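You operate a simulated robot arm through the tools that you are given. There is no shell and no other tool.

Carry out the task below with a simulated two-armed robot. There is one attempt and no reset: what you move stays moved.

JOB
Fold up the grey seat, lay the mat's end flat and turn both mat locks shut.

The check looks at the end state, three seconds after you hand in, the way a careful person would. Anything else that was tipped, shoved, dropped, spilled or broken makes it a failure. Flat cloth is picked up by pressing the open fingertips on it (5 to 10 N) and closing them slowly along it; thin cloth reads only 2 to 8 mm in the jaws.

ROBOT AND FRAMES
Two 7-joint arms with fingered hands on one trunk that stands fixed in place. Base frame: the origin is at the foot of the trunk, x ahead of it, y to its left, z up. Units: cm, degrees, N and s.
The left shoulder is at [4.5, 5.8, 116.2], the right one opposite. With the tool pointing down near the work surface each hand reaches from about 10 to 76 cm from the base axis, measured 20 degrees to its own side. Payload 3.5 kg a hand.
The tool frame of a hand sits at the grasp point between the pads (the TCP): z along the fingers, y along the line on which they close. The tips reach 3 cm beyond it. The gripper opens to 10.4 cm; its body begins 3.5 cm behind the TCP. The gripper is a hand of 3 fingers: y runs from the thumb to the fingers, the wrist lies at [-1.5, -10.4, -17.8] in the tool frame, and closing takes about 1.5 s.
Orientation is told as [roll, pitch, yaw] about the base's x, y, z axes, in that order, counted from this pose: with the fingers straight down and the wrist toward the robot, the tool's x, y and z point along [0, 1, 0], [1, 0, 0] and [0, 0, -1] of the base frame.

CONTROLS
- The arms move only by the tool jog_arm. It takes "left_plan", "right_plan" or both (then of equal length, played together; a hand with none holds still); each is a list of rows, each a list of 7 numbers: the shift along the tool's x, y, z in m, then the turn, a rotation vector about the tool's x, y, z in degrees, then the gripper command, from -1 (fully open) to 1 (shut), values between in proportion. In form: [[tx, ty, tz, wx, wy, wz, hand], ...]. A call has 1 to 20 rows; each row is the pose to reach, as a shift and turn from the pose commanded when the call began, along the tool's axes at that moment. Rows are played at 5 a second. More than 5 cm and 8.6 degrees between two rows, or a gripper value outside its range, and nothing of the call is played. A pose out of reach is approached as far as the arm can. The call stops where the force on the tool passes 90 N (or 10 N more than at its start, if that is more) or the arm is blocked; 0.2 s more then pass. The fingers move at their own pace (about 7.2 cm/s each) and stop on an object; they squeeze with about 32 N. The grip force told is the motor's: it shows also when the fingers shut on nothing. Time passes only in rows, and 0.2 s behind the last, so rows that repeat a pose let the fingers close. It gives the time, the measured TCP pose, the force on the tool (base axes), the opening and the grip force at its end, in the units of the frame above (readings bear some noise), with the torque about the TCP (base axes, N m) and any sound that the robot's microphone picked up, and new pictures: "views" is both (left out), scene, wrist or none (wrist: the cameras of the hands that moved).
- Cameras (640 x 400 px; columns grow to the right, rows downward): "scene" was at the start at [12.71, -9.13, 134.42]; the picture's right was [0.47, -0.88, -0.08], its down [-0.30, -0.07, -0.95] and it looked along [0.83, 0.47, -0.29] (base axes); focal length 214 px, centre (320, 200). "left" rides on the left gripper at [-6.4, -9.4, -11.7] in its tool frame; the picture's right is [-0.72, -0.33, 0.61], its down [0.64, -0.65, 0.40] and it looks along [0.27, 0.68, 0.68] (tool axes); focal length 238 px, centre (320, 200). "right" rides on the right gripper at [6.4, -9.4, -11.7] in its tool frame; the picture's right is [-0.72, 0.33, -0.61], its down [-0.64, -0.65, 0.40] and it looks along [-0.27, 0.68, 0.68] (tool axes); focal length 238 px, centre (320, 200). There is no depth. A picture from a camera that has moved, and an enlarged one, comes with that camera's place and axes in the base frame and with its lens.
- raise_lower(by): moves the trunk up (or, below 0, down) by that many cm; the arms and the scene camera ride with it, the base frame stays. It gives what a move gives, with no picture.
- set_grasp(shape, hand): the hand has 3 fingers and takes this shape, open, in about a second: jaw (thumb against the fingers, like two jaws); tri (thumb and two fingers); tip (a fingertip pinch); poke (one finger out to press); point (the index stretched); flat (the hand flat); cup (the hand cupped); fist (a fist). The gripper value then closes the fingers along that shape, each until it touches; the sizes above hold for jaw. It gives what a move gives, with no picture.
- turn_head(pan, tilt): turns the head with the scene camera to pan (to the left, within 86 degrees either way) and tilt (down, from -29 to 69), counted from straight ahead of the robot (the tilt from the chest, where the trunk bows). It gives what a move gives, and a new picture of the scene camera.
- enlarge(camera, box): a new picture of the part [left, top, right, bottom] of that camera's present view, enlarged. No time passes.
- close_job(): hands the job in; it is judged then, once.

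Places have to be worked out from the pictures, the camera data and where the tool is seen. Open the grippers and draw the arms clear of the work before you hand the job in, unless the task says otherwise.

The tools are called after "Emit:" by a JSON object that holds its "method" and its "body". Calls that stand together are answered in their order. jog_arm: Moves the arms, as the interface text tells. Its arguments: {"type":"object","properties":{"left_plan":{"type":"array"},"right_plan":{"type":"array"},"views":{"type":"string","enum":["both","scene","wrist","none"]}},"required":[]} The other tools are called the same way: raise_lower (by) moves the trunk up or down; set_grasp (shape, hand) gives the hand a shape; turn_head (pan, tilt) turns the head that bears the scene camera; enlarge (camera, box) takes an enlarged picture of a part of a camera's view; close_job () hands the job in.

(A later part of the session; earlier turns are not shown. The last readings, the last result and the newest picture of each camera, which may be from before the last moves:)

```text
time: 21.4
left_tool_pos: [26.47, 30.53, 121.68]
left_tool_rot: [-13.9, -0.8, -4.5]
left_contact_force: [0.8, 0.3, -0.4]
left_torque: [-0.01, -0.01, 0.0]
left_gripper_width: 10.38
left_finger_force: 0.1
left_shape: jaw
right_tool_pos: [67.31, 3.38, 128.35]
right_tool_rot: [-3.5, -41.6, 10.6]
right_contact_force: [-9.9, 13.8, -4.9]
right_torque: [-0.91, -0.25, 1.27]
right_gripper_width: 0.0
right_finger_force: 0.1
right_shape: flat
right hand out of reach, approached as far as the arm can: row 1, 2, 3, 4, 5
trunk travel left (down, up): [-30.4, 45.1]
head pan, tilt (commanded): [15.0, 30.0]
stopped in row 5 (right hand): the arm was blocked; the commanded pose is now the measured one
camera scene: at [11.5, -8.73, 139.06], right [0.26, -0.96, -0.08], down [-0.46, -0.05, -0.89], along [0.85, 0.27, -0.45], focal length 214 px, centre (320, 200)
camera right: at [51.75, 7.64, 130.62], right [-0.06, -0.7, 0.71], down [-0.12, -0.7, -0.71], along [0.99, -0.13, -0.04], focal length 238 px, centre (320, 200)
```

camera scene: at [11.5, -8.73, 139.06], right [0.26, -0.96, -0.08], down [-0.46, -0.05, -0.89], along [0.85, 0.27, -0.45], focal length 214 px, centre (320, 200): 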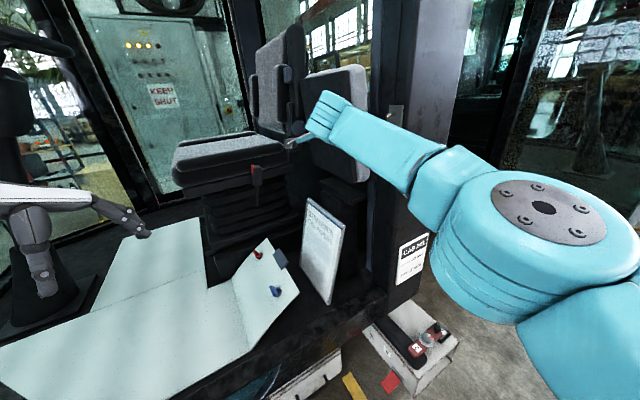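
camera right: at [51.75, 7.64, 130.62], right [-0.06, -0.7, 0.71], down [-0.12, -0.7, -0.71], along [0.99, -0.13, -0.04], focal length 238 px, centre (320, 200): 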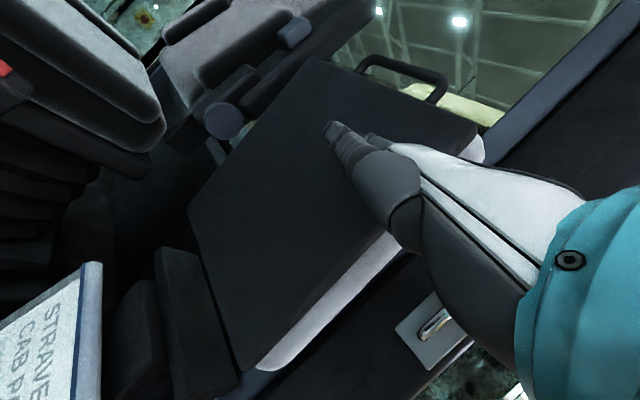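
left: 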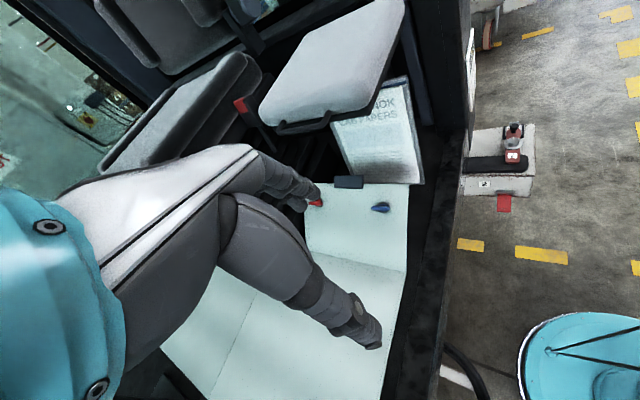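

The force has risen to about 17 N at roughly 75°. I look closer at the seat and its hinge before pushing on.

Emit:
{"method": "enlarge", "body": {"camera": "scene", "box": [230, 40, 430, 200]}}

Emit:
{"method": "enlarge", "body": {"camera": "right", "box": [120, 40, 520, 400]}}

Emit:
{"method": "enlarge", "body": {"camera": "left", "box": [240, 0, 480, 150]}}

```text
2.50 times, centred on (330, 120) of scene
camera zoom: at [11.5, -8.73, 139.06], right [0.26, -0.96, -0.08], down [-0.46, -0.05, -0.89], along [0.85, 0.27, -0.45], focal length 536 px, centre (295, 400)
```

zoom: 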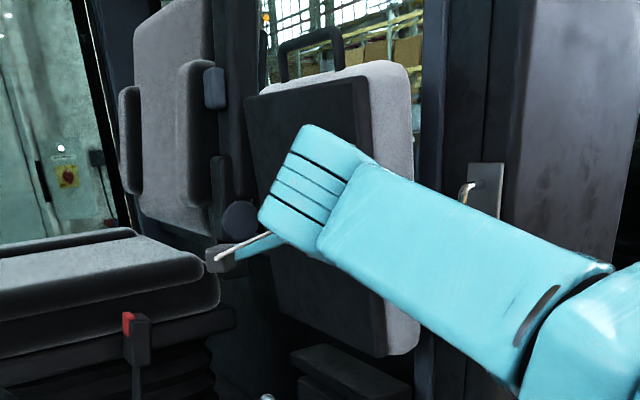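

```text
1.11 times, centred on (320, 220) of right
camera zoom: at [51.75, 7.64, 130.62], right [-0.06, -0.7, 0.71], down [-0.12, -0.7, -0.71], along [0.99, -0.13, -0.04], focal length 265 px, centre (320, 178)
```

zoom: 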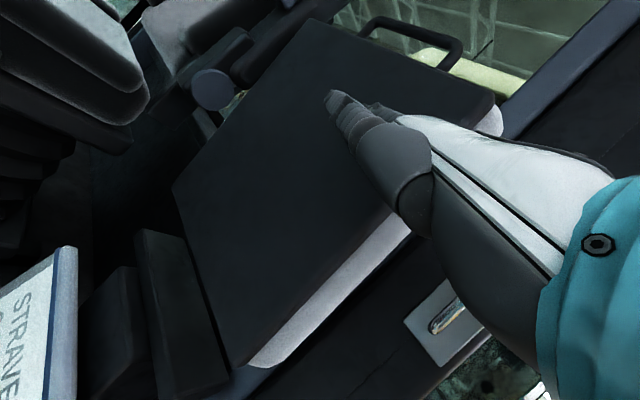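

```text
2.67 times, centred on (360, 75) of left
camera zoom: at [16.66, 27.86, 134.35], right [-0.38, -0.82, -0.43], down [-0.6, 0.57, -0.56], along [0.7, 0.04, -0.71], focal length 636 px, centre (213, 533)
```

zoom: 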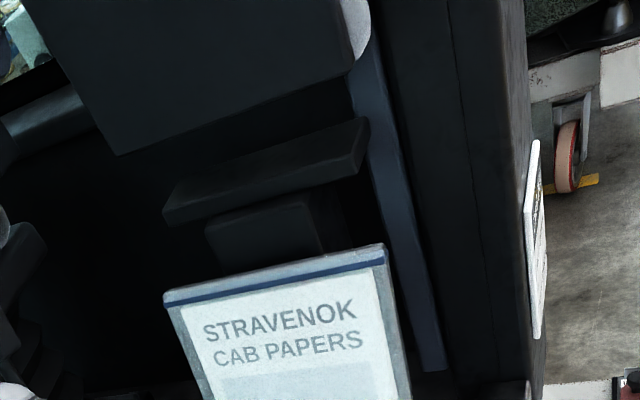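

By its side edge the seat is around 80–85° up. I try to push the last bit with the hand yawed a little more to the left, which should suit the forearm better.

Emit:
{"method": "jog_arm", "body": {"right_plan": [[-0.0083, 0.0036, 0.0018, -0.1, 1.6, -1.8, -1], [-0.0167, 0.0071, 0.0036, -0.2, 3.2, -3.6, -1], [-0.025, 0.0107, 0.0054, -0.3, 4.8, -5.4, -1], [-0.033, 0.0142, 0.0071, -0.4, 6.4, -7.2, -1], [-0.0417, 0.0178, 0.009, -0.5, 8.0, -9.0, -1], [-0.05, 0.0213, 0.0107, -0.66, 9.6, -10.75, -1]], "views": "both"}}

Emit:
{"method": "enlarge", "body": {"camera": "scene", "box": [230, 40, 430, 200]}}

```text
time: 23.0
left_tool_pos: [26.56, 30.56, 121.56]
left_tool_rot: [-13.8, -0.8, -4.5]
left_contact_force: [-0.9, -0.6, -0.1]
left_torque: [-0.03, 0.01, -0.01]
left_gripper_width: 10.39
left_finger_force: 0.1
left_shape: jaw
right_tool_pos: [68.76, 1.58, 129.25]
right_tool_rot: [-4.5, -41.7, 28.6]
right_contact_force: [-8.9, 11.7, -5.8]
right_torque: [-0.93, -0.21, 1.25]
right_gripper_width: 0.02
right_finger_force: 0.0
right_shape: flat
trunk travel left (down, up): [-30.4, 45.1]
head pan, tilt (commanded): [15.0, 30.0]
stopped in row 6 (right hand): the arm was blocked; the commanded pose is now the measured one
camera scene: at [11.5, -8.69, 139.07], right [0.26, -0.96, -0.08], down [-0.46, -0.05, -0.89], along [0.85, 0.27, -0.45], focal length 214 px, centre (320, 200)
camera right: at [52.67, 0.85, 131.3], right [0.14, -0.68, 0.71], down [0.1, -0.71, -0.7], along [0.98, 0.17, -0.03], focal length 238 px, centre (320, 200)
```

scene: 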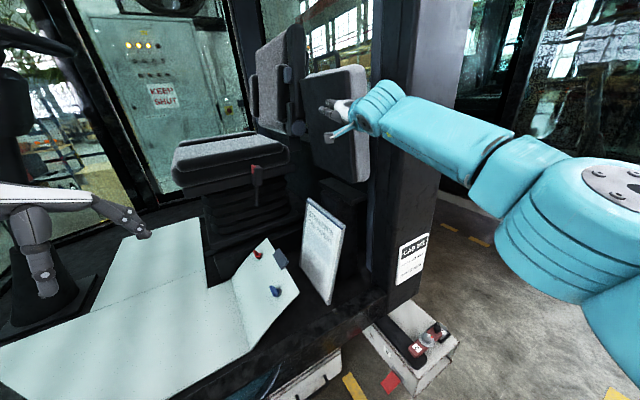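
right: 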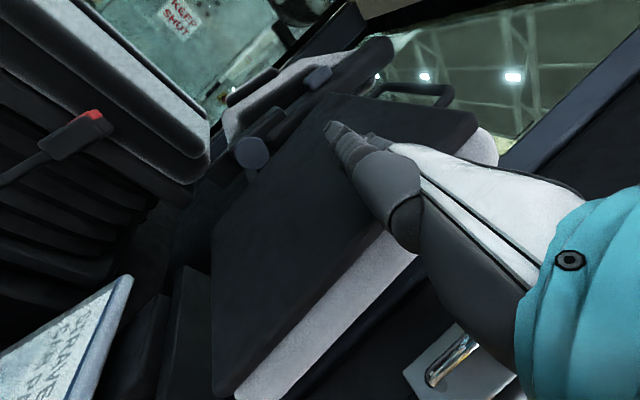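

```text
2.50 times, centred on (330, 120) of scene
camera zoom: at [11.5, -8.69, 139.07], right [0.26, -0.96, -0.08], down [-0.46, -0.05, -0.89], along [0.85, 0.27, -0.45], focal length 536 px, centre (295, 400)
```

zoom: 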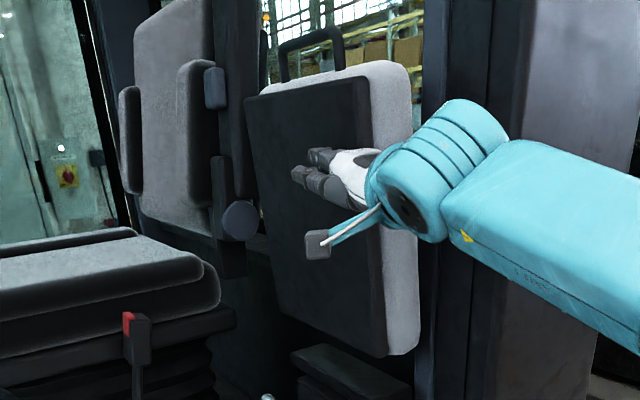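

The hand was held at the same place with ~16 N although commanded 3 cm further, so the seat seems near its stop or a catch. I press once more, 4 cm of command straight toward the back.

Emit:
{"method": "jog_arm", "body": {"right_plan": [[-0.0126, 0.0028, 0.0035, 0, 0, 0, -1], [-0.025, 0.0056, 0.007, 0, 0, 0, -1], [-0.0377, 0.0084, 0.0105, 0, 0, 0, -1], [-0.0377, 0.0084, 0.0105, 0, 0, 0, -1], [-0.0377, 0.0084, 0.0105, 0, 0, 0, -1]], "views": "wrist"}}

Emit:
{"method": "enlarge", "body": {"camera": "scene", "box": [230, 40, 430, 200]}}

```text
time: 23.8
left_tool_pos: [26.45, 30.46, 121.57]
left_tool_rot: [-13.8, -0.9, -4.7]
left_contact_force: [0.9, -0.1, 0.5]
left_torque: [0.01, -0.06, 0.04]
left_gripper_width: 10.35
left_finger_force: 0.1
left_shape: jaw
right_tool_pos: [69.74, 1.64, 129.11]
right_tool_rot: [-5.5, -41.7, 32.3]
right_contact_force: [-14.0, 10.5, -4.5]
right_torque: [-0.84, -0.57, 1.25]
right_gripper_width: 0.0
right_finger_force: 0.1
right_shape: flat
right hand out of reach, approached as far as the arm can: row 3
trunk travel left (down, up): [-30.4, 45.1]
head pan, tilt (commanded): [15.0, 30.0]
stopped in row 3 (right hand): the force on the tool passed its limit at 94 N (the readings are from after the stop); the commanded pose is now the measured one
camera right: at [53.61, 0.23, 131.21], right [0.18, -0.67, 0.72], down [0.14, -0.71, -0.69], along [0.97, 0.22, -0.03], focal length 238 px, centre (320, 200)
```

right: 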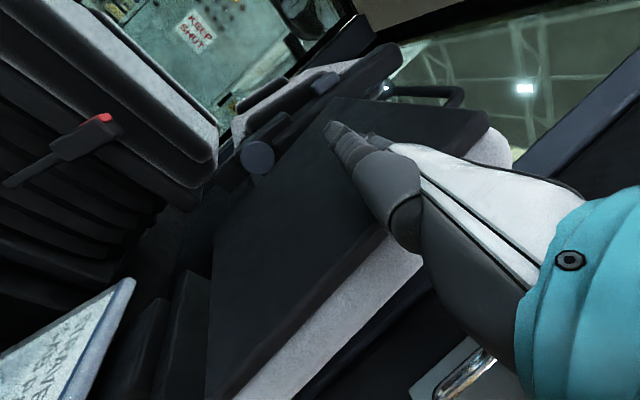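

```text
2.50 times, centred on (330, 120) of scene
camera zoom: at [11.45, -8.66, 139.07], right [0.26, -0.96, -0.08], down [-0.46, -0.05, -0.89], along [0.85, 0.27, -0.45], focal length 536 px, centre (295, 400)
```

zoom: 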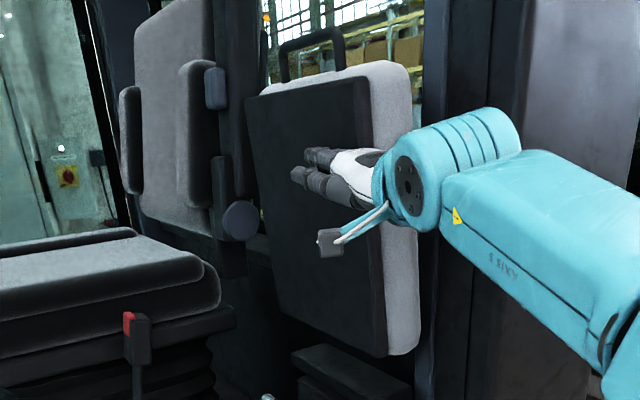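

At 94 N the seat did not move further, so it is at its hard stop, fully up. I now ease the hand back 4 cm to see whether the seat stays by itself.

Emit:
{"method": "jog_arm", "body": {"right_plan": [[0.0096, -0.0016, -0.0024, 0, 0, 0, -1], [0.0192, -0.0033, -0.0048, 0, 0, 0, -1], [0.0288, -0.005, -0.0072, 0, 0, 0, -1], [0.0383, -0.0066, -0.0096, 0, 0, 0, -1], [0.0383, -0.0066, -0.0096, 0, 0, 0, -1], [0.0383, -0.0066, -0.0096, 0, 0, 0, -1]], "views": "wrist"}}

Emit:
{"method": "enlarge", "body": {"camera": "scene", "box": [230, 40, 430, 200]}}

```text
time: 25.4
left_tool_pos: [26.53, 30.38, 121.36]
left_tool_rot: [-14.0, -0.6, -4.6]
left_contact_force: [-0.6, 0.0, -0.2]
left_torque: [0.02, -0.01, 0.01]
left_gripper_width: 10.36
left_finger_force: 0.1
left_shape: jaw
right_tool_pos: [67.45, 3.82, 129.23]
right_tool_rot: [-5.2, -41.7, 31.5]
right_contact_force: [0.3, -0.9, -1.1]
right_torque: [0.01, 0.02, 0.01]
right_gripper_width: 0.01
right_finger_force: 0.0
right_shape: flat
trunk travel left (down, up): [-30.4, 45.1]
head pan, tilt (commanded): [15.0, 30.0]
stopped in row 6 (right hand): the arm was blocked; the commanded pose is now the measured one
camera right: at [51.25, 2.65, 131.25], right [0.17, -0.67, 0.72], down [0.13, -0.71, -0.69], along [0.98, 0.21, -0.03], focal length 238 px, centre (320, 200)
```

right: 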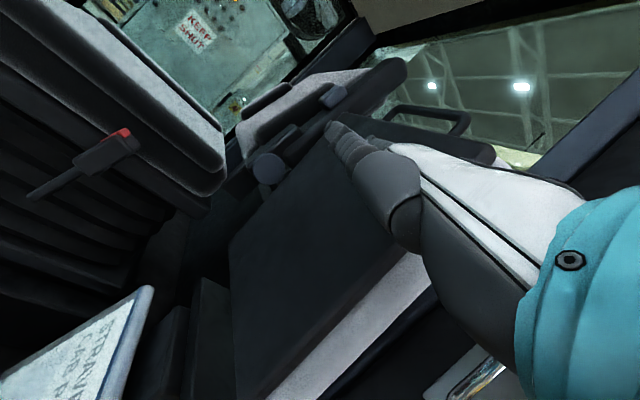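

```text
2.50 times, centred on (330, 120) of scene
camera zoom: at [11.54, -8.64, 139.07], right [0.26, -0.96, -0.08], down [-0.46, -0.05, -0.89], along [0.85, 0.26, -0.45], focal length 536 px, centre (295, 400)
```

zoom: 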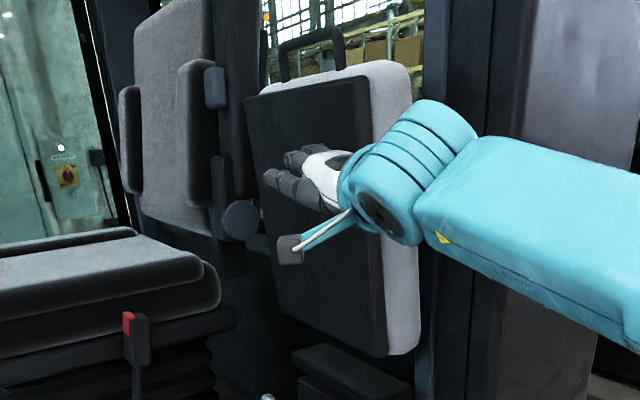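

With the hand off (force ≈ 0) the seat stays up. I withdraw the right hand away from the seat so it stays clear, then look at the mat end.

Emit:
{"method": "jog_arm", "body": {"right_plan": [[0.025, -0.01, -0.0113, 0, 0, 0, -1], [0.0498, -0.0202, -0.0227, 0, 0, 0, -1], [0.0617, -0.0444, -0.0455, 0, 0, 0, -1], [0.0736, -0.0686, -0.0683, 0, 0, 0, -1], [0.0684, -0.0934, -0.09, 0, 0, 0, -1], [0.0631, -0.1182, -0.1115, 0, 0, 0, -1], [0.0579, -0.143, -0.133, 0, 0, 0, -1]], "views": "wrist"}}

Emit:
{"method": "turn_head", "body": {"pan": 25, "tilt": 40}}

Emit:
{"method": "enlarge", "body": {"camera": "left", "box": [0, 0, 640, 400]}}

```text
time: 27.2
left_tool_pos: [26.56, 30.36, 121.17]
left_tool_rot: [-14.2, -0.4, -4.7]
left_contact_force: [0.1, 0.0, -0.2]
left_torque: [0.05, -0.01, -0.01]
left_gripper_width: 10.4
left_finger_force: 0.1
left_shape: jaw
right_tool_pos: [47.53, -0.07, 129.25]
right_tool_rot: [-5.4, -41.7, 31.3]
right_contact_force: [0.8, 0.7, -0.3]
right_torque: [0.0, 0.01, 0.0]
right_gripper_width: 0.01
right_finger_force: 0.0
right_shape: flat
trunk travel left (down, up): [-30.4, 45.1]
head pan, tilt (commanded): [15.0, 30.0]
stopped in row 7 (right hand): the arm was blocked; the commanded pose is now the measured one
camera right: at [31.19, -1.29, 131.33], right [0.17, -0.67, 0.72], down [0.13, -0.71, -0.69], along [0.98, 0.21, -0.03], focal length 238 px, centre (320, 200)
```

right: 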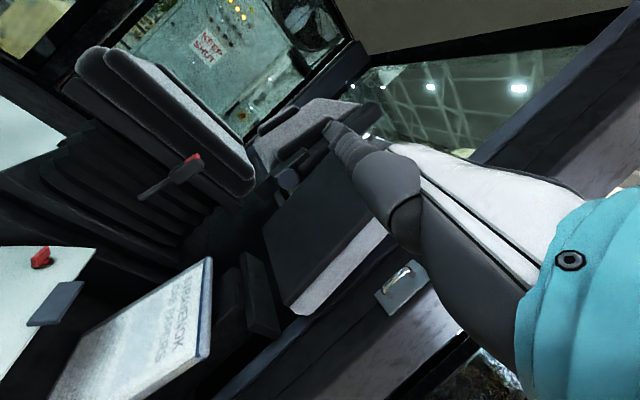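

```text
time: 27.9
left_tool_pos: [26.51, 30.37, 121.06]
left_tool_rot: [-14.2, -0.5, -4.6]
left_contact_force: [-0.5, 0.5, 0.2]
left_torque: [-0.02, -0.03, 0.0]
left_gripper_width: 10.38
left_finger_force: 0.0
left_shape: jaw
right_tool_pos: [47.31, -0.12, 129.14]
right_tool_rot: [-5.2, -41.7, 31.4]
right_contact_force: [0.5, 0.1, 0.1]
right_torque: [0.02, 0.03, -0.01]
right_gripper_width: 0.0
right_finger_force: 0.0
right_shape: flat
trunk travel left (down, up): [-30.4, 45.1]
head pan, tilt (commanded): [25.0, 40.0]
camera scene: at [10.61, -7.24, 137.57], right [0.42, -0.9, -0.07], down [-0.56, -0.2, -0.8], along [0.71, 0.38, -0.59], focal length 214 px, centre (320, 200)
```

scene: 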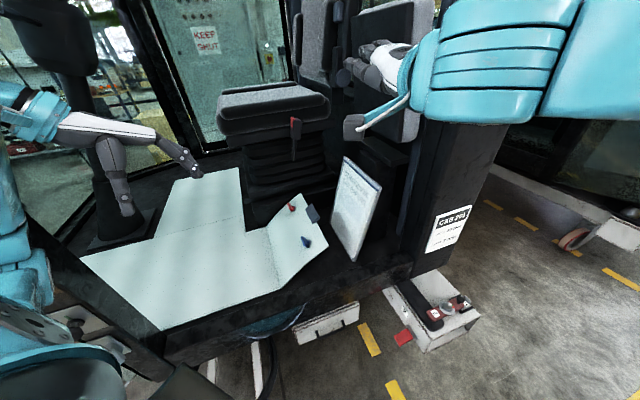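

```text
1.00 times, centred on (320, 200) of left (not enlarged: the box is as wide or as high as the picture)
camera zoom: at [16.8, 27.93, 134.04], right [-0.39, -0.82, -0.42], down [-0.6, 0.57, -0.56], along [0.7, 0.04, -0.72], focal length 238 px, centre (320, 200)
```

zoom: 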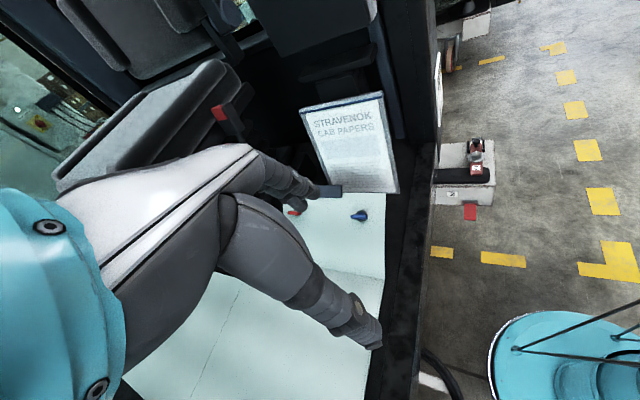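

The seat stands up on its own and the mat end is now open from above. I zoom in on both knobs and their surroundings to see how the locks are built and which way they turn.

Emit:
{"method": "enlarge", "body": {"camera": "scene", "box": [292, 228, 322, 250]}}

Emit:
{"method": "enlarge", "body": {"camera": "scene", "box": [276, 196, 306, 218]}}

Emit:
{"method": "enlarge", "body": {"camera": "scene", "box": [250, 180, 350, 300]}}

Emit:
{"method": "enlarge", "body": {"camera": "left", "box": [280, 160, 400, 260]}}

```text
16.00 times, centred on (307, 239) of scene
camera zoom: at [10.61, -7.24, 137.57], right [0.42, -0.9, -0.07], down [-0.56, -0.2, -0.8], along [0.71, 0.38, -0.59], focal length 3432 px, centre (528, -424)
```

zoom: 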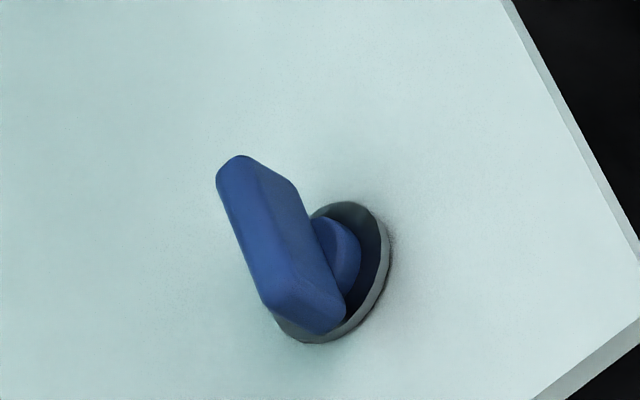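

```text
16.00 times, centred on (291, 207) of scene
camera zoom: at [10.61, -7.24, 137.57], right [0.42, -0.9, -0.07], down [-0.56, -0.2, -0.8], along [0.71, 0.38, -0.59], focal length 3432 px, centre (784, 88)
```

zoom: 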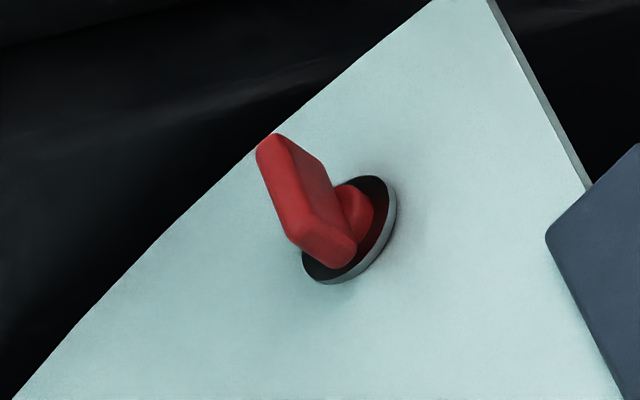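

```text
3.33 times, centred on (300, 240) of scene
camera zoom: at [10.61, -7.24, 137.57], right [0.42, -0.9, -0.07], down [-0.56, -0.2, -0.8], along [0.71, 0.38, -0.59], focal length 715 px, centre (387, 67)
```

zoom: 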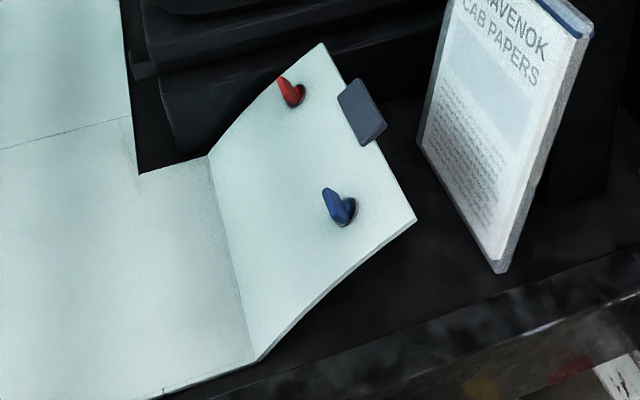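

```text
4.00 times, centred on (340, 210) of left
camera zoom: at [16.8, 27.93, 134.04], right [-0.39, -0.82, -0.42], down [-0.6, 0.57, -0.56], along [0.7, 0.04, -0.72], focal length 953 px, centre (240, 160)
```

zoom: 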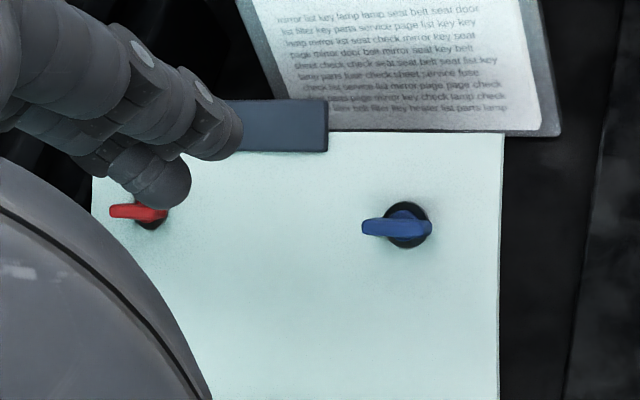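

The locks are stems with a bar of about 5 cm on top, both bars now lying along the mat's edge. Before lowering the trunk I check the surroundings of both arms.

Emit:
{"method": "turn_head", "body": {"pan": 60, "tilt": 45}}

Emit:
{"method": "turn_head", "body": {"pan": -30, "tilt": 45}}

```text
time: 28.9
left_tool_pos: [26.6, 30.38, 121.15]
left_tool_rot: [-14.3, -0.5, -4.6]
left_contact_force: [0.7, 0.4, 0.0]
left_torque: [-0.02, 0.01, 0.02]
left_gripper_width: 10.35
left_finger_force: 0.0
left_shape: jaw
right_tool_pos: [47.49, 0.02, 129.21]
right_tool_rot: [-5.4, -41.7, 31.5]
right_contact_force: [0.0, 0.2, -0.7]
right_torque: [-0.02, 0.02, 0.02]
right_gripper_width: 0.0
right_finger_force: 0.0
right_shape: flat
trunk travel left (down, up): [-30.4, 45.1]
head pan, tilt (commanded): [60.0, 45.0]
camera scene: at [7.02, -3.72, 137.04], right [0.87, -0.5, -0.02], down [-0.33, -0.55, -0.77], along [0.37, 0.67, -0.64], focal length 214 px, centre (320, 200)
```

scene: 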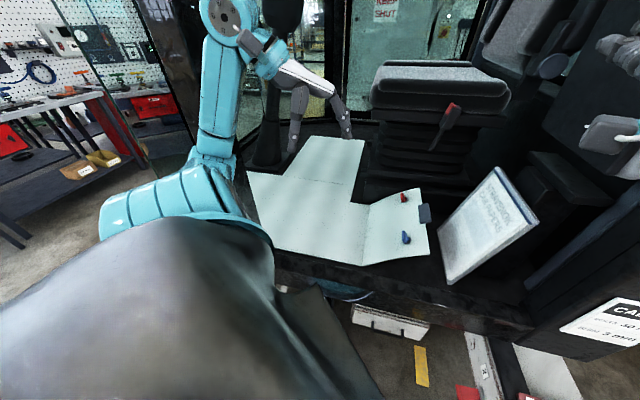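

```text
time: 30.6
left_tool_pos: [26.43, 30.4, 121.2]
left_tool_rot: [-14.4, -0.5, -4.6]
left_contact_force: [-1.1, 0.2, -0.6]
left_torque: [-0.01, 0.02, -0.01]
left_gripper_width: 10.38
left_finger_force: 0.0
left_shape: jaw
right_tool_pos: [47.33, -0.04, 129.05]
right_tool_rot: [-5.4, -41.8, 31.5]
right_contact_force: [-0.6, 0.4, -0.7]
right_torque: [0.03, 0.03, -0.01]
right_gripper_width: 0.0
right_finger_force: 0.0
right_shape: flat
trunk travel left (down, up): [-30.4, 45.1]
head pan, tilt (commanded): [-30.0, 45.0]
camera scene: at [10.03, -14.77, 136.16], right [-0.5, -0.86, -0.09], down [-0.59, 0.41, -0.69], along [0.63, -0.29, -0.72], focal length 214 px, centre (320, 200)
```

scene: 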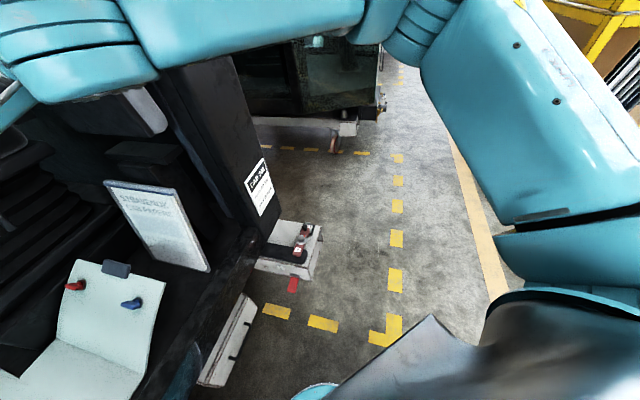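

Both arms have free space below them. I lower the trunk by 14 cm so the floor of the cab comes into better reach, after which I look again at the mat end.

Emit:
{"method": "raise_lower", "body": {"by": -14}}

Emit:
{"method": "turn_head", "body": {"pan": 28, "tilt": 35}}

Emit:
{"method": "enlarge", "body": {"camera": "left", "box": [0, 0, 640, 400]}}

```text
time: 32.1
left_tool_pos: [27.34, 27.76, 111.51]
left_tool_rot: [-3.4, 0.7, -5.7]
left_contact_force: [-0.1, -0.5, 1.0]
left_torque: [-0.03, 0.0, 0.02]
left_gripper_width: 10.38
left_finger_force: 0.0
left_shape: jaw
right_tool_pos: [48.14, -2.49, 116.21]
right_tool_rot: [-3.0, -42.6, 29.9]
right_contact_force: [0.5, -0.3, -0.1]
right_torque: [-0.01, -0.02, 0.02]
right_gripper_width: 0.0
right_finger_force: 0.0
right_shape: flat
trunk travel left (down, up): [-17.3, 58.1]
head pan, tilt (commanded): [-30.0, 45.0]
stopped: the arm was blocked; the commanded pose is now the measured one
```

```text
time: 33.3
left_tool_pos: [27.38, 27.8, 111.41]
left_tool_rot: [-3.5, 0.7, -5.7]
left_contact_force: [-0.4, -0.2, -1.1]
left_torque: [0.01, -0.02, 0.02]
left_gripper_width: 10.38
left_finger_force: 0.0
left_shape: jaw
right_tool_pos: [47.87, -2.5, 116.09]
right_tool_rot: [-3.0, -42.9, 30.1]
right_contact_force: [0.5, -0.7, -0.1]
right_torque: [-0.01, 0.02, -0.02]
right_gripper_width: 0.03
right_finger_force: 0.0
right_shape: flat
trunk travel left (down, up): [-17.3, 58.1]
head pan, tilt (commanded): [28.0, 35.0]
camera scene: at [17.29, -9.47, 124.85], right [0.47, -0.88, -0.09], down [-0.48, -0.17, -0.86], along [0.74, 0.45, -0.5], focal length 214 px, centre (320, 200)
```

scene: 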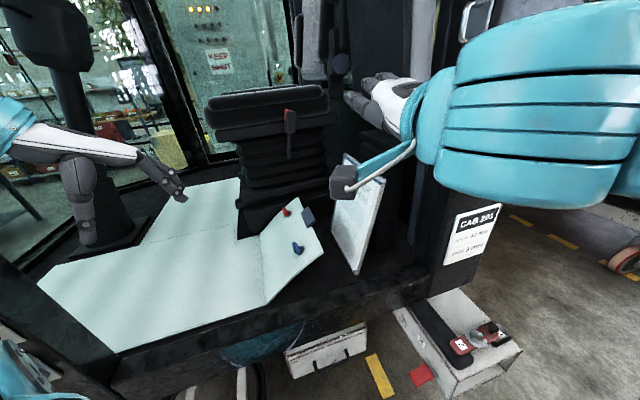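

```text
1.00 times, centred on (320, 200) of left (not enlarged: the box is as wide or as high as the picture)
camera zoom: at [17.68, 23.14, 123.62], right [-0.41, -0.72, -0.56], down [-0.59, 0.68, -0.43], along [0.69, 0.16, -0.7], focal length 238 px, centre (320, 200)
```

zoom: 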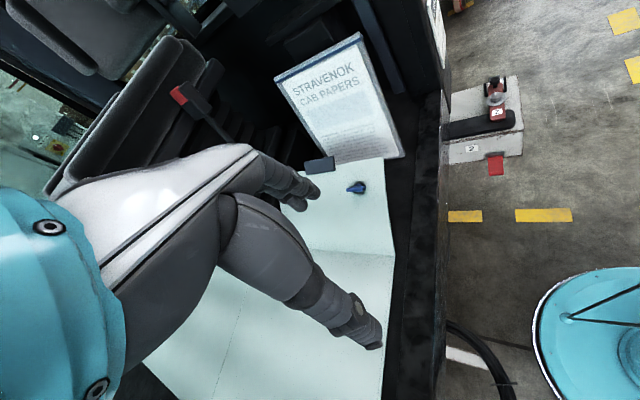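

The trunk is lower now and the mat end is free. I close the left hand and bring it above the raised mat end, between the two locks, at about [62, 33, 92].

Emit:
{"method": "jog_arm", "body": {"left_plan": [[0.0098, 0.034, 0.0184, -0.07, 0.35, -0.57, 1], [0.0195, 0.068, 0.0369, -0.14, 0.7, -1.14, 1], [0.0293, 0.102, 0.0553, -0.2, 1.05, -1.7, 1], [0.039, 0.1366, 0.0737, -0.28, 1.4, -2.3, 1], [0.0488, 0.1708, 0.0922, -0.35, 1.75, -2.85, 1], [0.0585, 0.205, 0.1106, -0.42, 2.1, -3.4, 1], [0.0683, 0.239, 0.129, -0.5, 2.45, -4.0, 1], [0.078, 0.2732, 0.1474, -0.56, 2.8, -4.6, 1], [0.0878, 0.3074, 0.1659, -0.63, 3.15, -5.1, 1], [0.0975, 0.3415, 0.1843, -0.7, 3.5, -5.7, 1]], "views": "both"}}

```text
time: 35.3
left_tool_pos: [46.71, 42.77, 102.0]
left_tool_rot: [7.4, -4.3, 9.5]
left_contact_force: [-0.7, -0.8, 0.6]
left_torque: [0.03, 0.02, 0.03]
left_gripper_width: 0.0
left_finger_force: 31.8
left_shape: jaw
right_tool_pos: [39.43, -2.23, 119.26]
right_tool_rot: [-6.7, -46.3, 31.9]
right_contact_force: [-0.5, 0.6, 0.6]
right_torque: [-0.02, 0.03, 0.0]
right_gripper_width: 0.0
right_finger_force: 0.1
right_shape: flat
trunk travel left (down, up): [-17.3, 58.1]
head pan, tilt (commanded): [28.0, 35.0]
stopped in row 9 (left hand): the arm was blocked; the commanded pose is now the measured one
camera scene: at [8.14, -8.88, 125.66], right [0.47, -0.88, -0.05], down [-0.42, -0.17, -0.89], along [0.78, 0.44, -0.44], focal length 214 px, centre (320, 200)
camera left: at [37.97, 33.39, 112.0], right [-0.16, -0.67, -0.72], down [-0.73, 0.57, -0.37], along [0.66, 0.47, -0.58], focal length 238 px, centre (320, 200)
```

scene: 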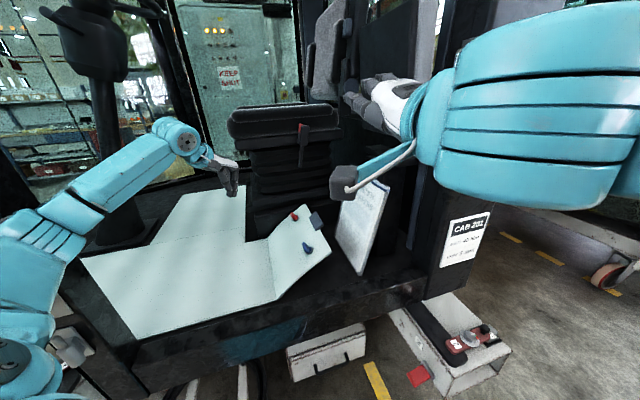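
left: 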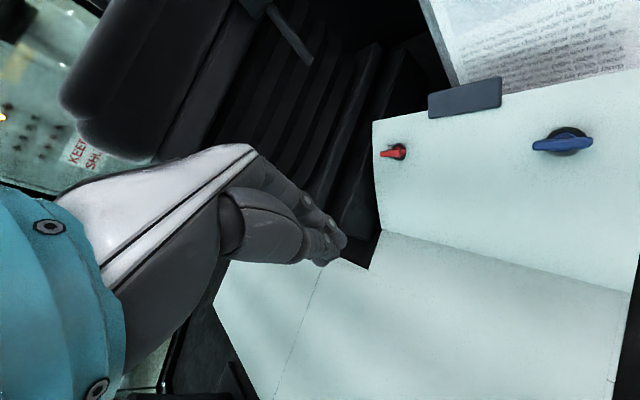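

The left arm stopped short and the trunk seems pushed back, so some link may be touching something. I look toward the left arm before moving on.

Emit:
{"method": "turn_head", "body": {"pan": 62, "tilt": 40}}

Emit:
{"method": "enlarge", "body": {"camera": "right", "box": [0, 0, 640, 400]}}

```text
time: 36.3
left_tool_pos: [46.93, 42.67, 102.13]
left_tool_rot: [7.1, -4.4, 9.5]
left_contact_force: [-0.9, 0.2, -0.3]
left_torque: [-0.01, 0.01, 0.0]
left_gripper_width: 0.01
left_finger_force: 32.1
left_shape: jaw
right_tool_pos: [39.59, -2.22, 119.39]
right_tool_rot: [-6.7, -46.3, 32.1]
right_contact_force: [0.4, -0.4, -0.8]
right_torque: [-0.03, 0.0, 0.0]
right_gripper_width: 0.02
right_finger_force: 0.1
right_shape: flat
trunk travel left (down, up): [-17.3, 58.1]
head pan, tilt (commanded): [62.0, 40.0]
camera scene: at [4.48, -5.43, 125.09], right [0.88, -0.48, 0.04], down [-0.22, -0.47, -0.85], along [0.43, 0.74, -0.52], focal length 214 px, centre (320, 200)
```

scene: 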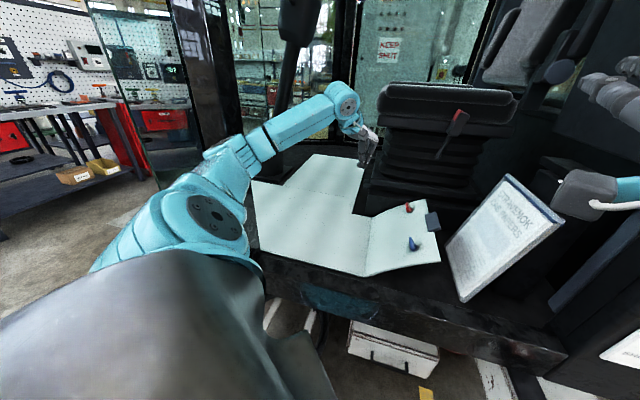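

```text
1.00 times, centred on (320, 200) of right (not enlarged: the box is as wide or as high as the picture)
camera zoom: at [23.27, -3.4, 120.26], right [0.11, -0.69, 0.71], down [0.18, -0.69, -0.7], along [0.98, 0.2, 0.05], focal length 238 px, centre (320, 200)
```

zoom: 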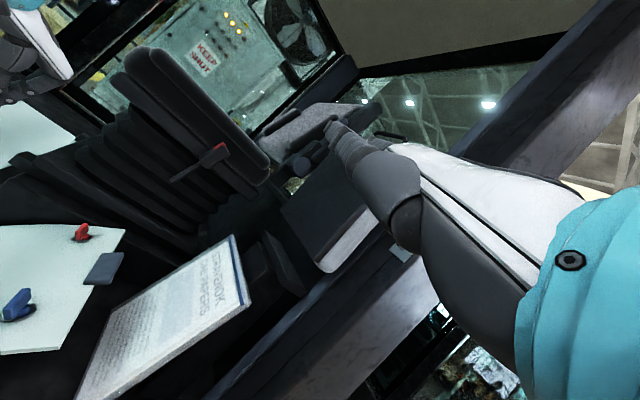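

Nothing seems to touch the left arm; the body simply leaned back as the arm went out. I continue the left hand from here toward a point above the mat end between the locks.

Emit:
{"method": "jog_arm", "body": {"left_plan": [[-0.0166, 0.0156, 0.0119, 0.55, -0.86, 0, 1], [-0.0333, 0.0313, 0.0238, 1.1, -1.7, 0, 1], [-0.05, 0.0469, 0.0356, 1.65, -2.6, 0, 1], [-0.0665, 0.0625, 0.0475, 2.2, -3.5, 0, 1], [-0.083, 0.0781, 0.0594, 2.75, -4.3, 0, 1], [-0.1, 0.0938, 0.0713, 3.3, -5.2, 0, 1], [-0.1164, 0.1094, 0.083, 3.85, -6.0, 0, 1], [-0.133, 0.125, 0.095, 4.4, -6.9, 0, 1], [-0.133, 0.125, 0.095, 4.4, -6.9, 0, 1]], "views": "both"}}

```text
time: 37.0
left_tool_pos: [57.99, 56.66, 91.3]
left_tool_rot: [7.1, 3.1, 16.5]
left_contact_force: [7.9, 7.7, -4.9]
left_torque: [-0.6, 0.6, -0.04]
left_gripper_width: 0.0
left_finger_force: 32.2
left_shape: jaw
right_tool_pos: [53.17, 9.46, 113.61]
right_tool_rot: [-8.5, -37.2, 32.8]
right_contact_force: [10.1, 6.0, 0.4]
right_torque: [-0.33, 0.61, -0.08]
right_gripper_width: 0.02
right_finger_force: 0.1
right_shape: flat
trunk travel left (down, up): [-17.3, 58.1]
head pan, tilt (commanded): [62.0, 40.0]
stopped in row 3 (left hand): the arm was blocked; the commanded pose is now the measured one
camera scene: at [18.68, 7.28, 123.64], right [0.88, -0.47, -0.02], down [-0.32, -0.56, -0.76], along [0.35, 0.68, -0.65], focal length 214 px, centre (320, 200)
camera left: at [51.71, 46.82, 102.58], right [-0.16, -0.72, -0.68], down [-0.84, 0.47, -0.29], along [0.52, 0.52, -0.68], focal length 238 px, centre (320, 200)
```

scene: 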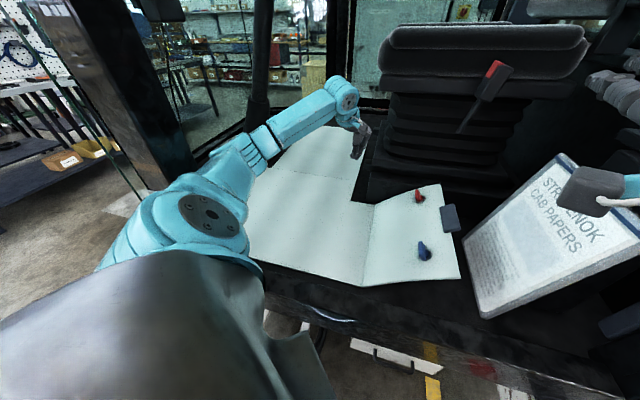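
left: 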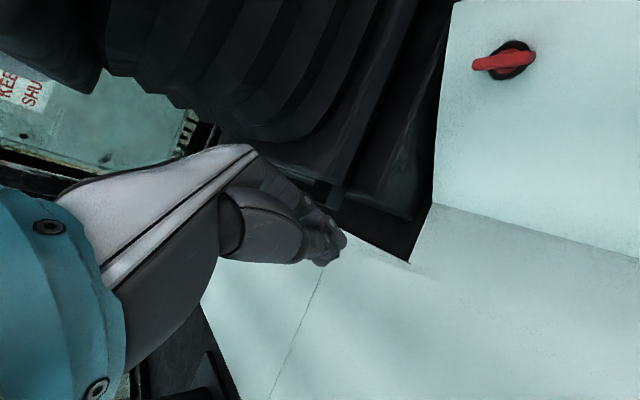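

The whole trunk swayed forward and left by over 10 cm, carrying both arms; nothing on the mat was touched. I hold still for a second to see where it settles.

Emit:
{"method": "jog_arm", "body": {"left_plan": [[0, 0, 0, 0, 0, 0, 1], [0, 0, 0, 0, 0, 0, 1], [0, 0, 0, 0, 0, 0, 1], [0, 0, 0, 0, 0, 0, 1], [0, 0, 0, 0, 0, 0, 1]], "views": "scene"}}

```text
time: 38.2
left_tool_pos: [55.79, 57.67, 92.01]
left_tool_rot: [6.7, 2.4, 17.4]
left_contact_force: [-0.6, -0.3, 0.2]
left_torque: [0.0, -0.03, 0.02]
left_gripper_width: 0.01
left_finger_force: 31.6
left_shape: jaw
right_tool_pos: [50.7, 9.99, 114.26]
right_tool_rot: [-9.5, -37.6, 34.3]
right_contact_force: [0.0, -0.3, -0.2]
right_torque: [0.03, 0.0, -0.01]
right_gripper_width: 0.01
right_finger_force: 0.1
right_shape: flat
trunk travel left (down, up): [-17.3, 58.1]
head pan, tilt (commanded): [62.0, 40.0]
camera scene: at [16.48, 7.61, 123.86], right [0.88, -0.47, 0.0], down [-0.3, -0.57, -0.77], along [0.36, 0.68, -0.64], focal length 214 px, centre (320, 200)
```

scene: 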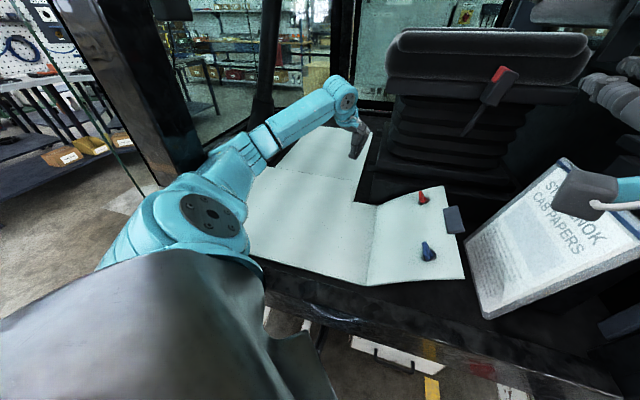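

The trunk stays where it went (camera now at [16.5, 7.6, 124]). I make a slower test move of the left hand, 12 cm to the right, to see how trunk and hand respond.

Emit:
{"method": "jog_arm", "body": {"left_plan": [[-0.0153, -0.0009, -0.0018, 0, 0, 0, 1], [-0.0307, -0.0018, -0.0035, 0, 0, 0, 1], [-0.046, -0.0027, -0.0053, 0, 0, 0, 1], [-0.0613, -0.0036, -0.007, 0, 0, 0, 1], [-0.0767, -0.0045, -0.0088, 0, 0, 0, 1], [-0.092, -0.0054, -0.0106, 0, 0, 0, 1], [-0.107, -0.0063, -0.0123, 0, 0, 0, 1], [-0.1227, -0.0072, -0.0141, 0, 0, 0, 1]], "views": "both"}}

```text
time: 40.0
left_tool_pos: [58.89, 45.69, 92.01]
left_tool_rot: [6.7, 2.4, 17.4]
left_contact_force: [-0.8, 0.1, -0.9]
left_torque: [-0.03, 0.0, 0.0]
left_gripper_width: 0.0
left_finger_force: 32.1
left_shape: jaw
right_tool_pos: [50.79, 10.12, 114.23]
right_tool_rot: [-9.6, -37.5, 34.3]
right_contact_force: [0.3, -0.4, 0.2]
right_torque: [0.03, 0.0, -0.05]
right_gripper_width: 0.01
right_finger_force: 0.1
right_shape: flat
trunk travel left (down, up): [-17.3, 58.1]
head pan, tilt (commanded): [62.0, 40.0]
camera scene: at [16.5, 7.63, 123.85], right [0.88, -0.47, 0.0], down [-0.3, -0.57, -0.77], along [0.36, 0.68, -0.64], focal length 214 px, centre (320, 200)
camera left: at [52.58, 35.6, 103.29], right [-0.15, -0.72, -0.68], down [-0.84, 0.45, -0.3], along [0.52, 0.53, -0.67], focal length 238 px, centre (320, 200)
```

scene: 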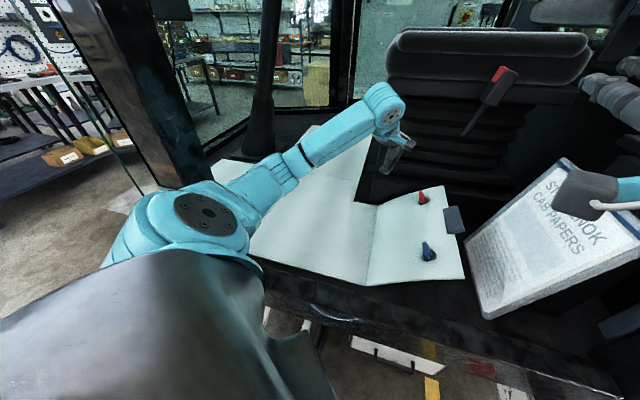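
left: 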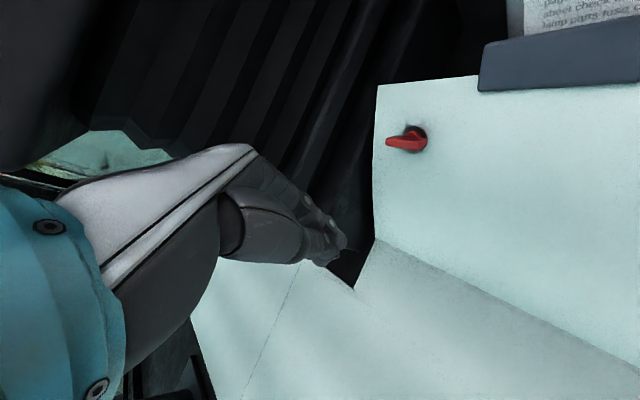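

That slow move was followed exactly and the trunk stayed put. I continue slowly to a point above the mat end between the locks, about [64, 33, 88].

Emit:
{"method": "jog_arm", "body": {"left_plan": [[-0.0175, 0.0016, 0.0029, 0, 0, 0, 1], [-0.035, 0.0031, 0.0058, 0, 0, 0, 1], [-0.0525, 0.0047, 0.0087, 0, 0, 0, 1], [-0.07, 0.0062, 0.0117, 0, 0, 0, 1], [-0.0875, 0.0078, 0.0146, 0, 0, 0, 1], [-0.105, 0.0093, 0.0175, 0, 0, 0, 1], [-0.1225, 0.0109, 0.0204, 0, 0, 0, 1], [-0.14, 0.0124, 0.0233, 0, 0, 0, 1]], "views": "both"}}

Emit:
{"method": "turn_head", "body": {"pan": 40, "tilt": 45}}

```text
time: 41.8
left_tool_pos: [63.97, 32.79, 87.93]
left_tool_rot: [6.7, 2.4, 17.4]
left_contact_force: [-0.3, 0.2, -0.8]
left_torque: [-0.02, -0.01, 0.0]
left_gripper_width: 0.0
left_finger_force: 32.2
left_shape: jaw
right_tool_pos: [50.69, 10.14, 114.17]
right_tool_rot: [-9.6, -37.5, 34.3]
right_contact_force: [-0.9, 1.0, -0.1]
right_torque: [0.0, 0.01, 0.01]
right_gripper_width: 0.01
right_finger_force: 0.1
right_shape: flat
trunk travel left (down, up): [-17.3, 58.1]
head pan, tilt (commanded): [62.0, 40.0]
camera scene: at [16.5, 7.63, 123.85], right [0.88, -0.47, 0.0], down [-0.3, -0.57, -0.77], along [0.36, 0.68, -0.64], focal length 214 px, centre (320, 200)
camera left: at [57.69, 22.84, 99.13], right [-0.15, -0.72, -0.68], down [-0.84, 0.45, -0.3], along [0.52, 0.53, -0.67], focal length 238 px, centre (320, 200)
```

scene: 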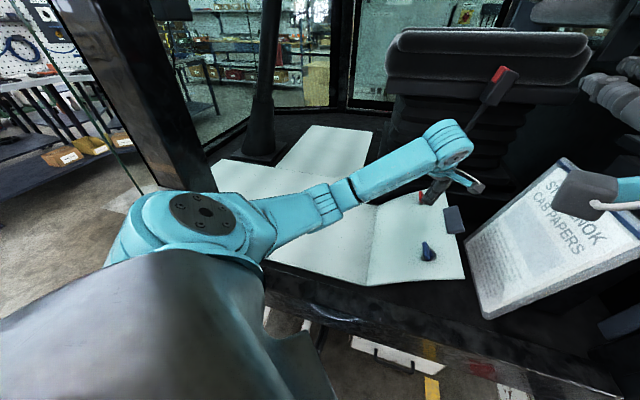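
left: 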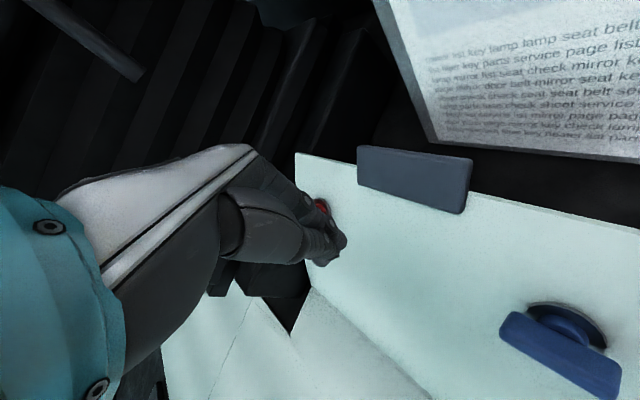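

```text
time: 42.6
left_tool_pos: [63.96, 32.88, 87.87]
left_tool_rot: [6.7, 2.6, 17.5]
left_contact_force: [1.5, -0.3, 0.6]
left_torque: [0.03, -0.02, -0.01]
left_gripper_width: 0.03
left_finger_force: 32.5
left_shape: jaw
right_tool_pos: [50.75, 10.15, 114.19]
right_tool_rot: [-9.6, -37.7, 34.2]
right_contact_force: [0.1, -0.4, 0.2]
right_torque: [0.01, 0.0, 0.0]
right_gripper_width: 0.01
right_finger_force: 0.1
right_shape: flat
trunk travel left (down, up): [-17.3, 58.1]
head pan, tilt (commanded): [40.0, 45.0]
camera scene: at [18.73, 5.37, 123.13], right [0.64, -0.77, 0.0], down [-0.54, -0.46, -0.71], along [0.54, 0.46, -0.71], focal length 214 px, centre (320, 200)
```

scene: 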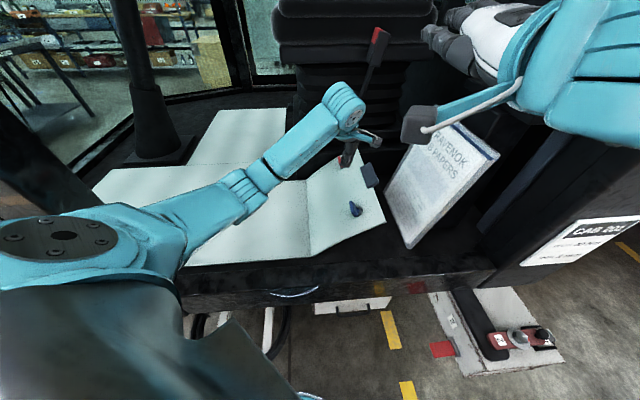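

The left fingertips hover at about [64, 33, 85], midway between the locks. I now press down and slightly outward along the mat end's arc, in small steps.

Emit:
{"method": "jog_arm", "body": {"left_plan": [[-0.007, 0.002, 0.019, 0, 0, 0, 1], [-0.014, 0.004, 0.038, 0, 0, 0, 1], [-0.021, 0.006, 0.057, 0, 0, 0, 1], [-0.028, 0.008, 0.076, 0, 0, 0, 1], [-0.0353, 0.0103, 0.095, 0, 0, 0, 1], [-0.0436, 0.0144, 0.109, 0, 0, 0, 1], [-0.052, 0.0184, 0.123, 0, 0, 0, 1], [-0.06, 0.0225, 0.137, 0, 0, 0, 1], [-0.0684, 0.0265, 0.151, 0, 0, 0, 1]], "views": "both"}}

Emit:
{"method": "enlarge", "body": {"camera": "scene", "box": [270, 120, 450, 270]}}

```text
time: 44.6
left_tool_pos: [67.32, 28.67, 72.04]
left_tool_rot: [6.7, 2.5, 17.4]
left_contact_force: [-0.1, 0.7, -0.2]
left_torque: [-0.02, 0.01, 0.01]
left_gripper_width: 0.02
left_finger_force: 32.2
left_shape: jaw
right_tool_pos: [50.84, 10.11, 114.26]
right_tool_rot: [-9.5, -37.5, 34.3]
right_contact_force: [-0.4, -0.1, 0.1]
right_torque: [-0.03, 0.03, 0.01]
right_gripper_width: 0.0
right_finger_force: 0.0
right_shape: flat
trunk travel left (down, up): [-17.3, 58.1]
head pan, tilt (commanded): [40.0, 45.0]
camera scene: at [18.74, 5.36, 123.12], right [0.64, -0.77, 0.0], down [-0.54, -0.45, -0.71], along [0.54, 0.45, -0.71], focal length 214 px, centre (320, 200)
camera left: at [61.08, 18.65, 83.29], right [-0.15, -0.72, -0.68], down [-0.84, 0.45, -0.3], along [0.52, 0.53, -0.67], focal length 238 px, centre (320, 200)
```

scene: 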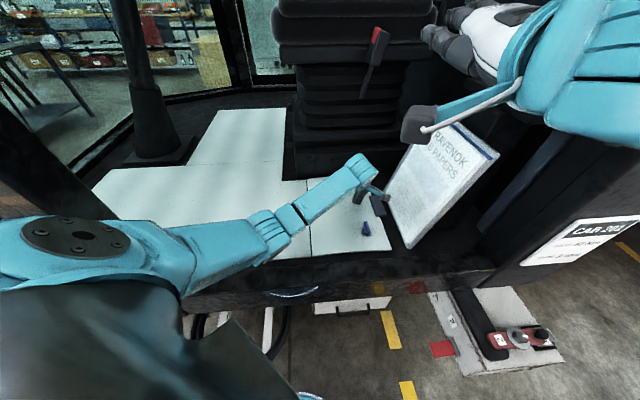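
left: 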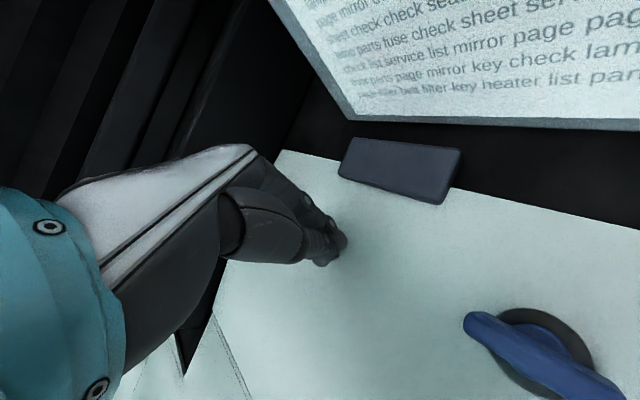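

```text
2.67 times, centred on (360, 195) of scene
camera zoom: at [18.74, 5.36, 123.12], right [0.64, -0.77, 0.0], down [-0.54, -0.45, -0.71], along [0.54, 0.45, -0.71], focal length 572 px, centre (213, 213)
```

zoom: 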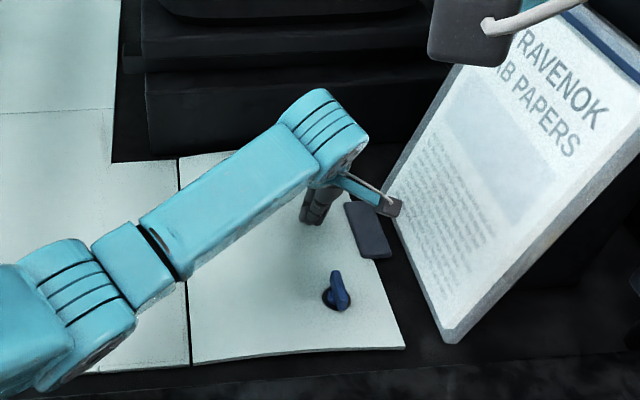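

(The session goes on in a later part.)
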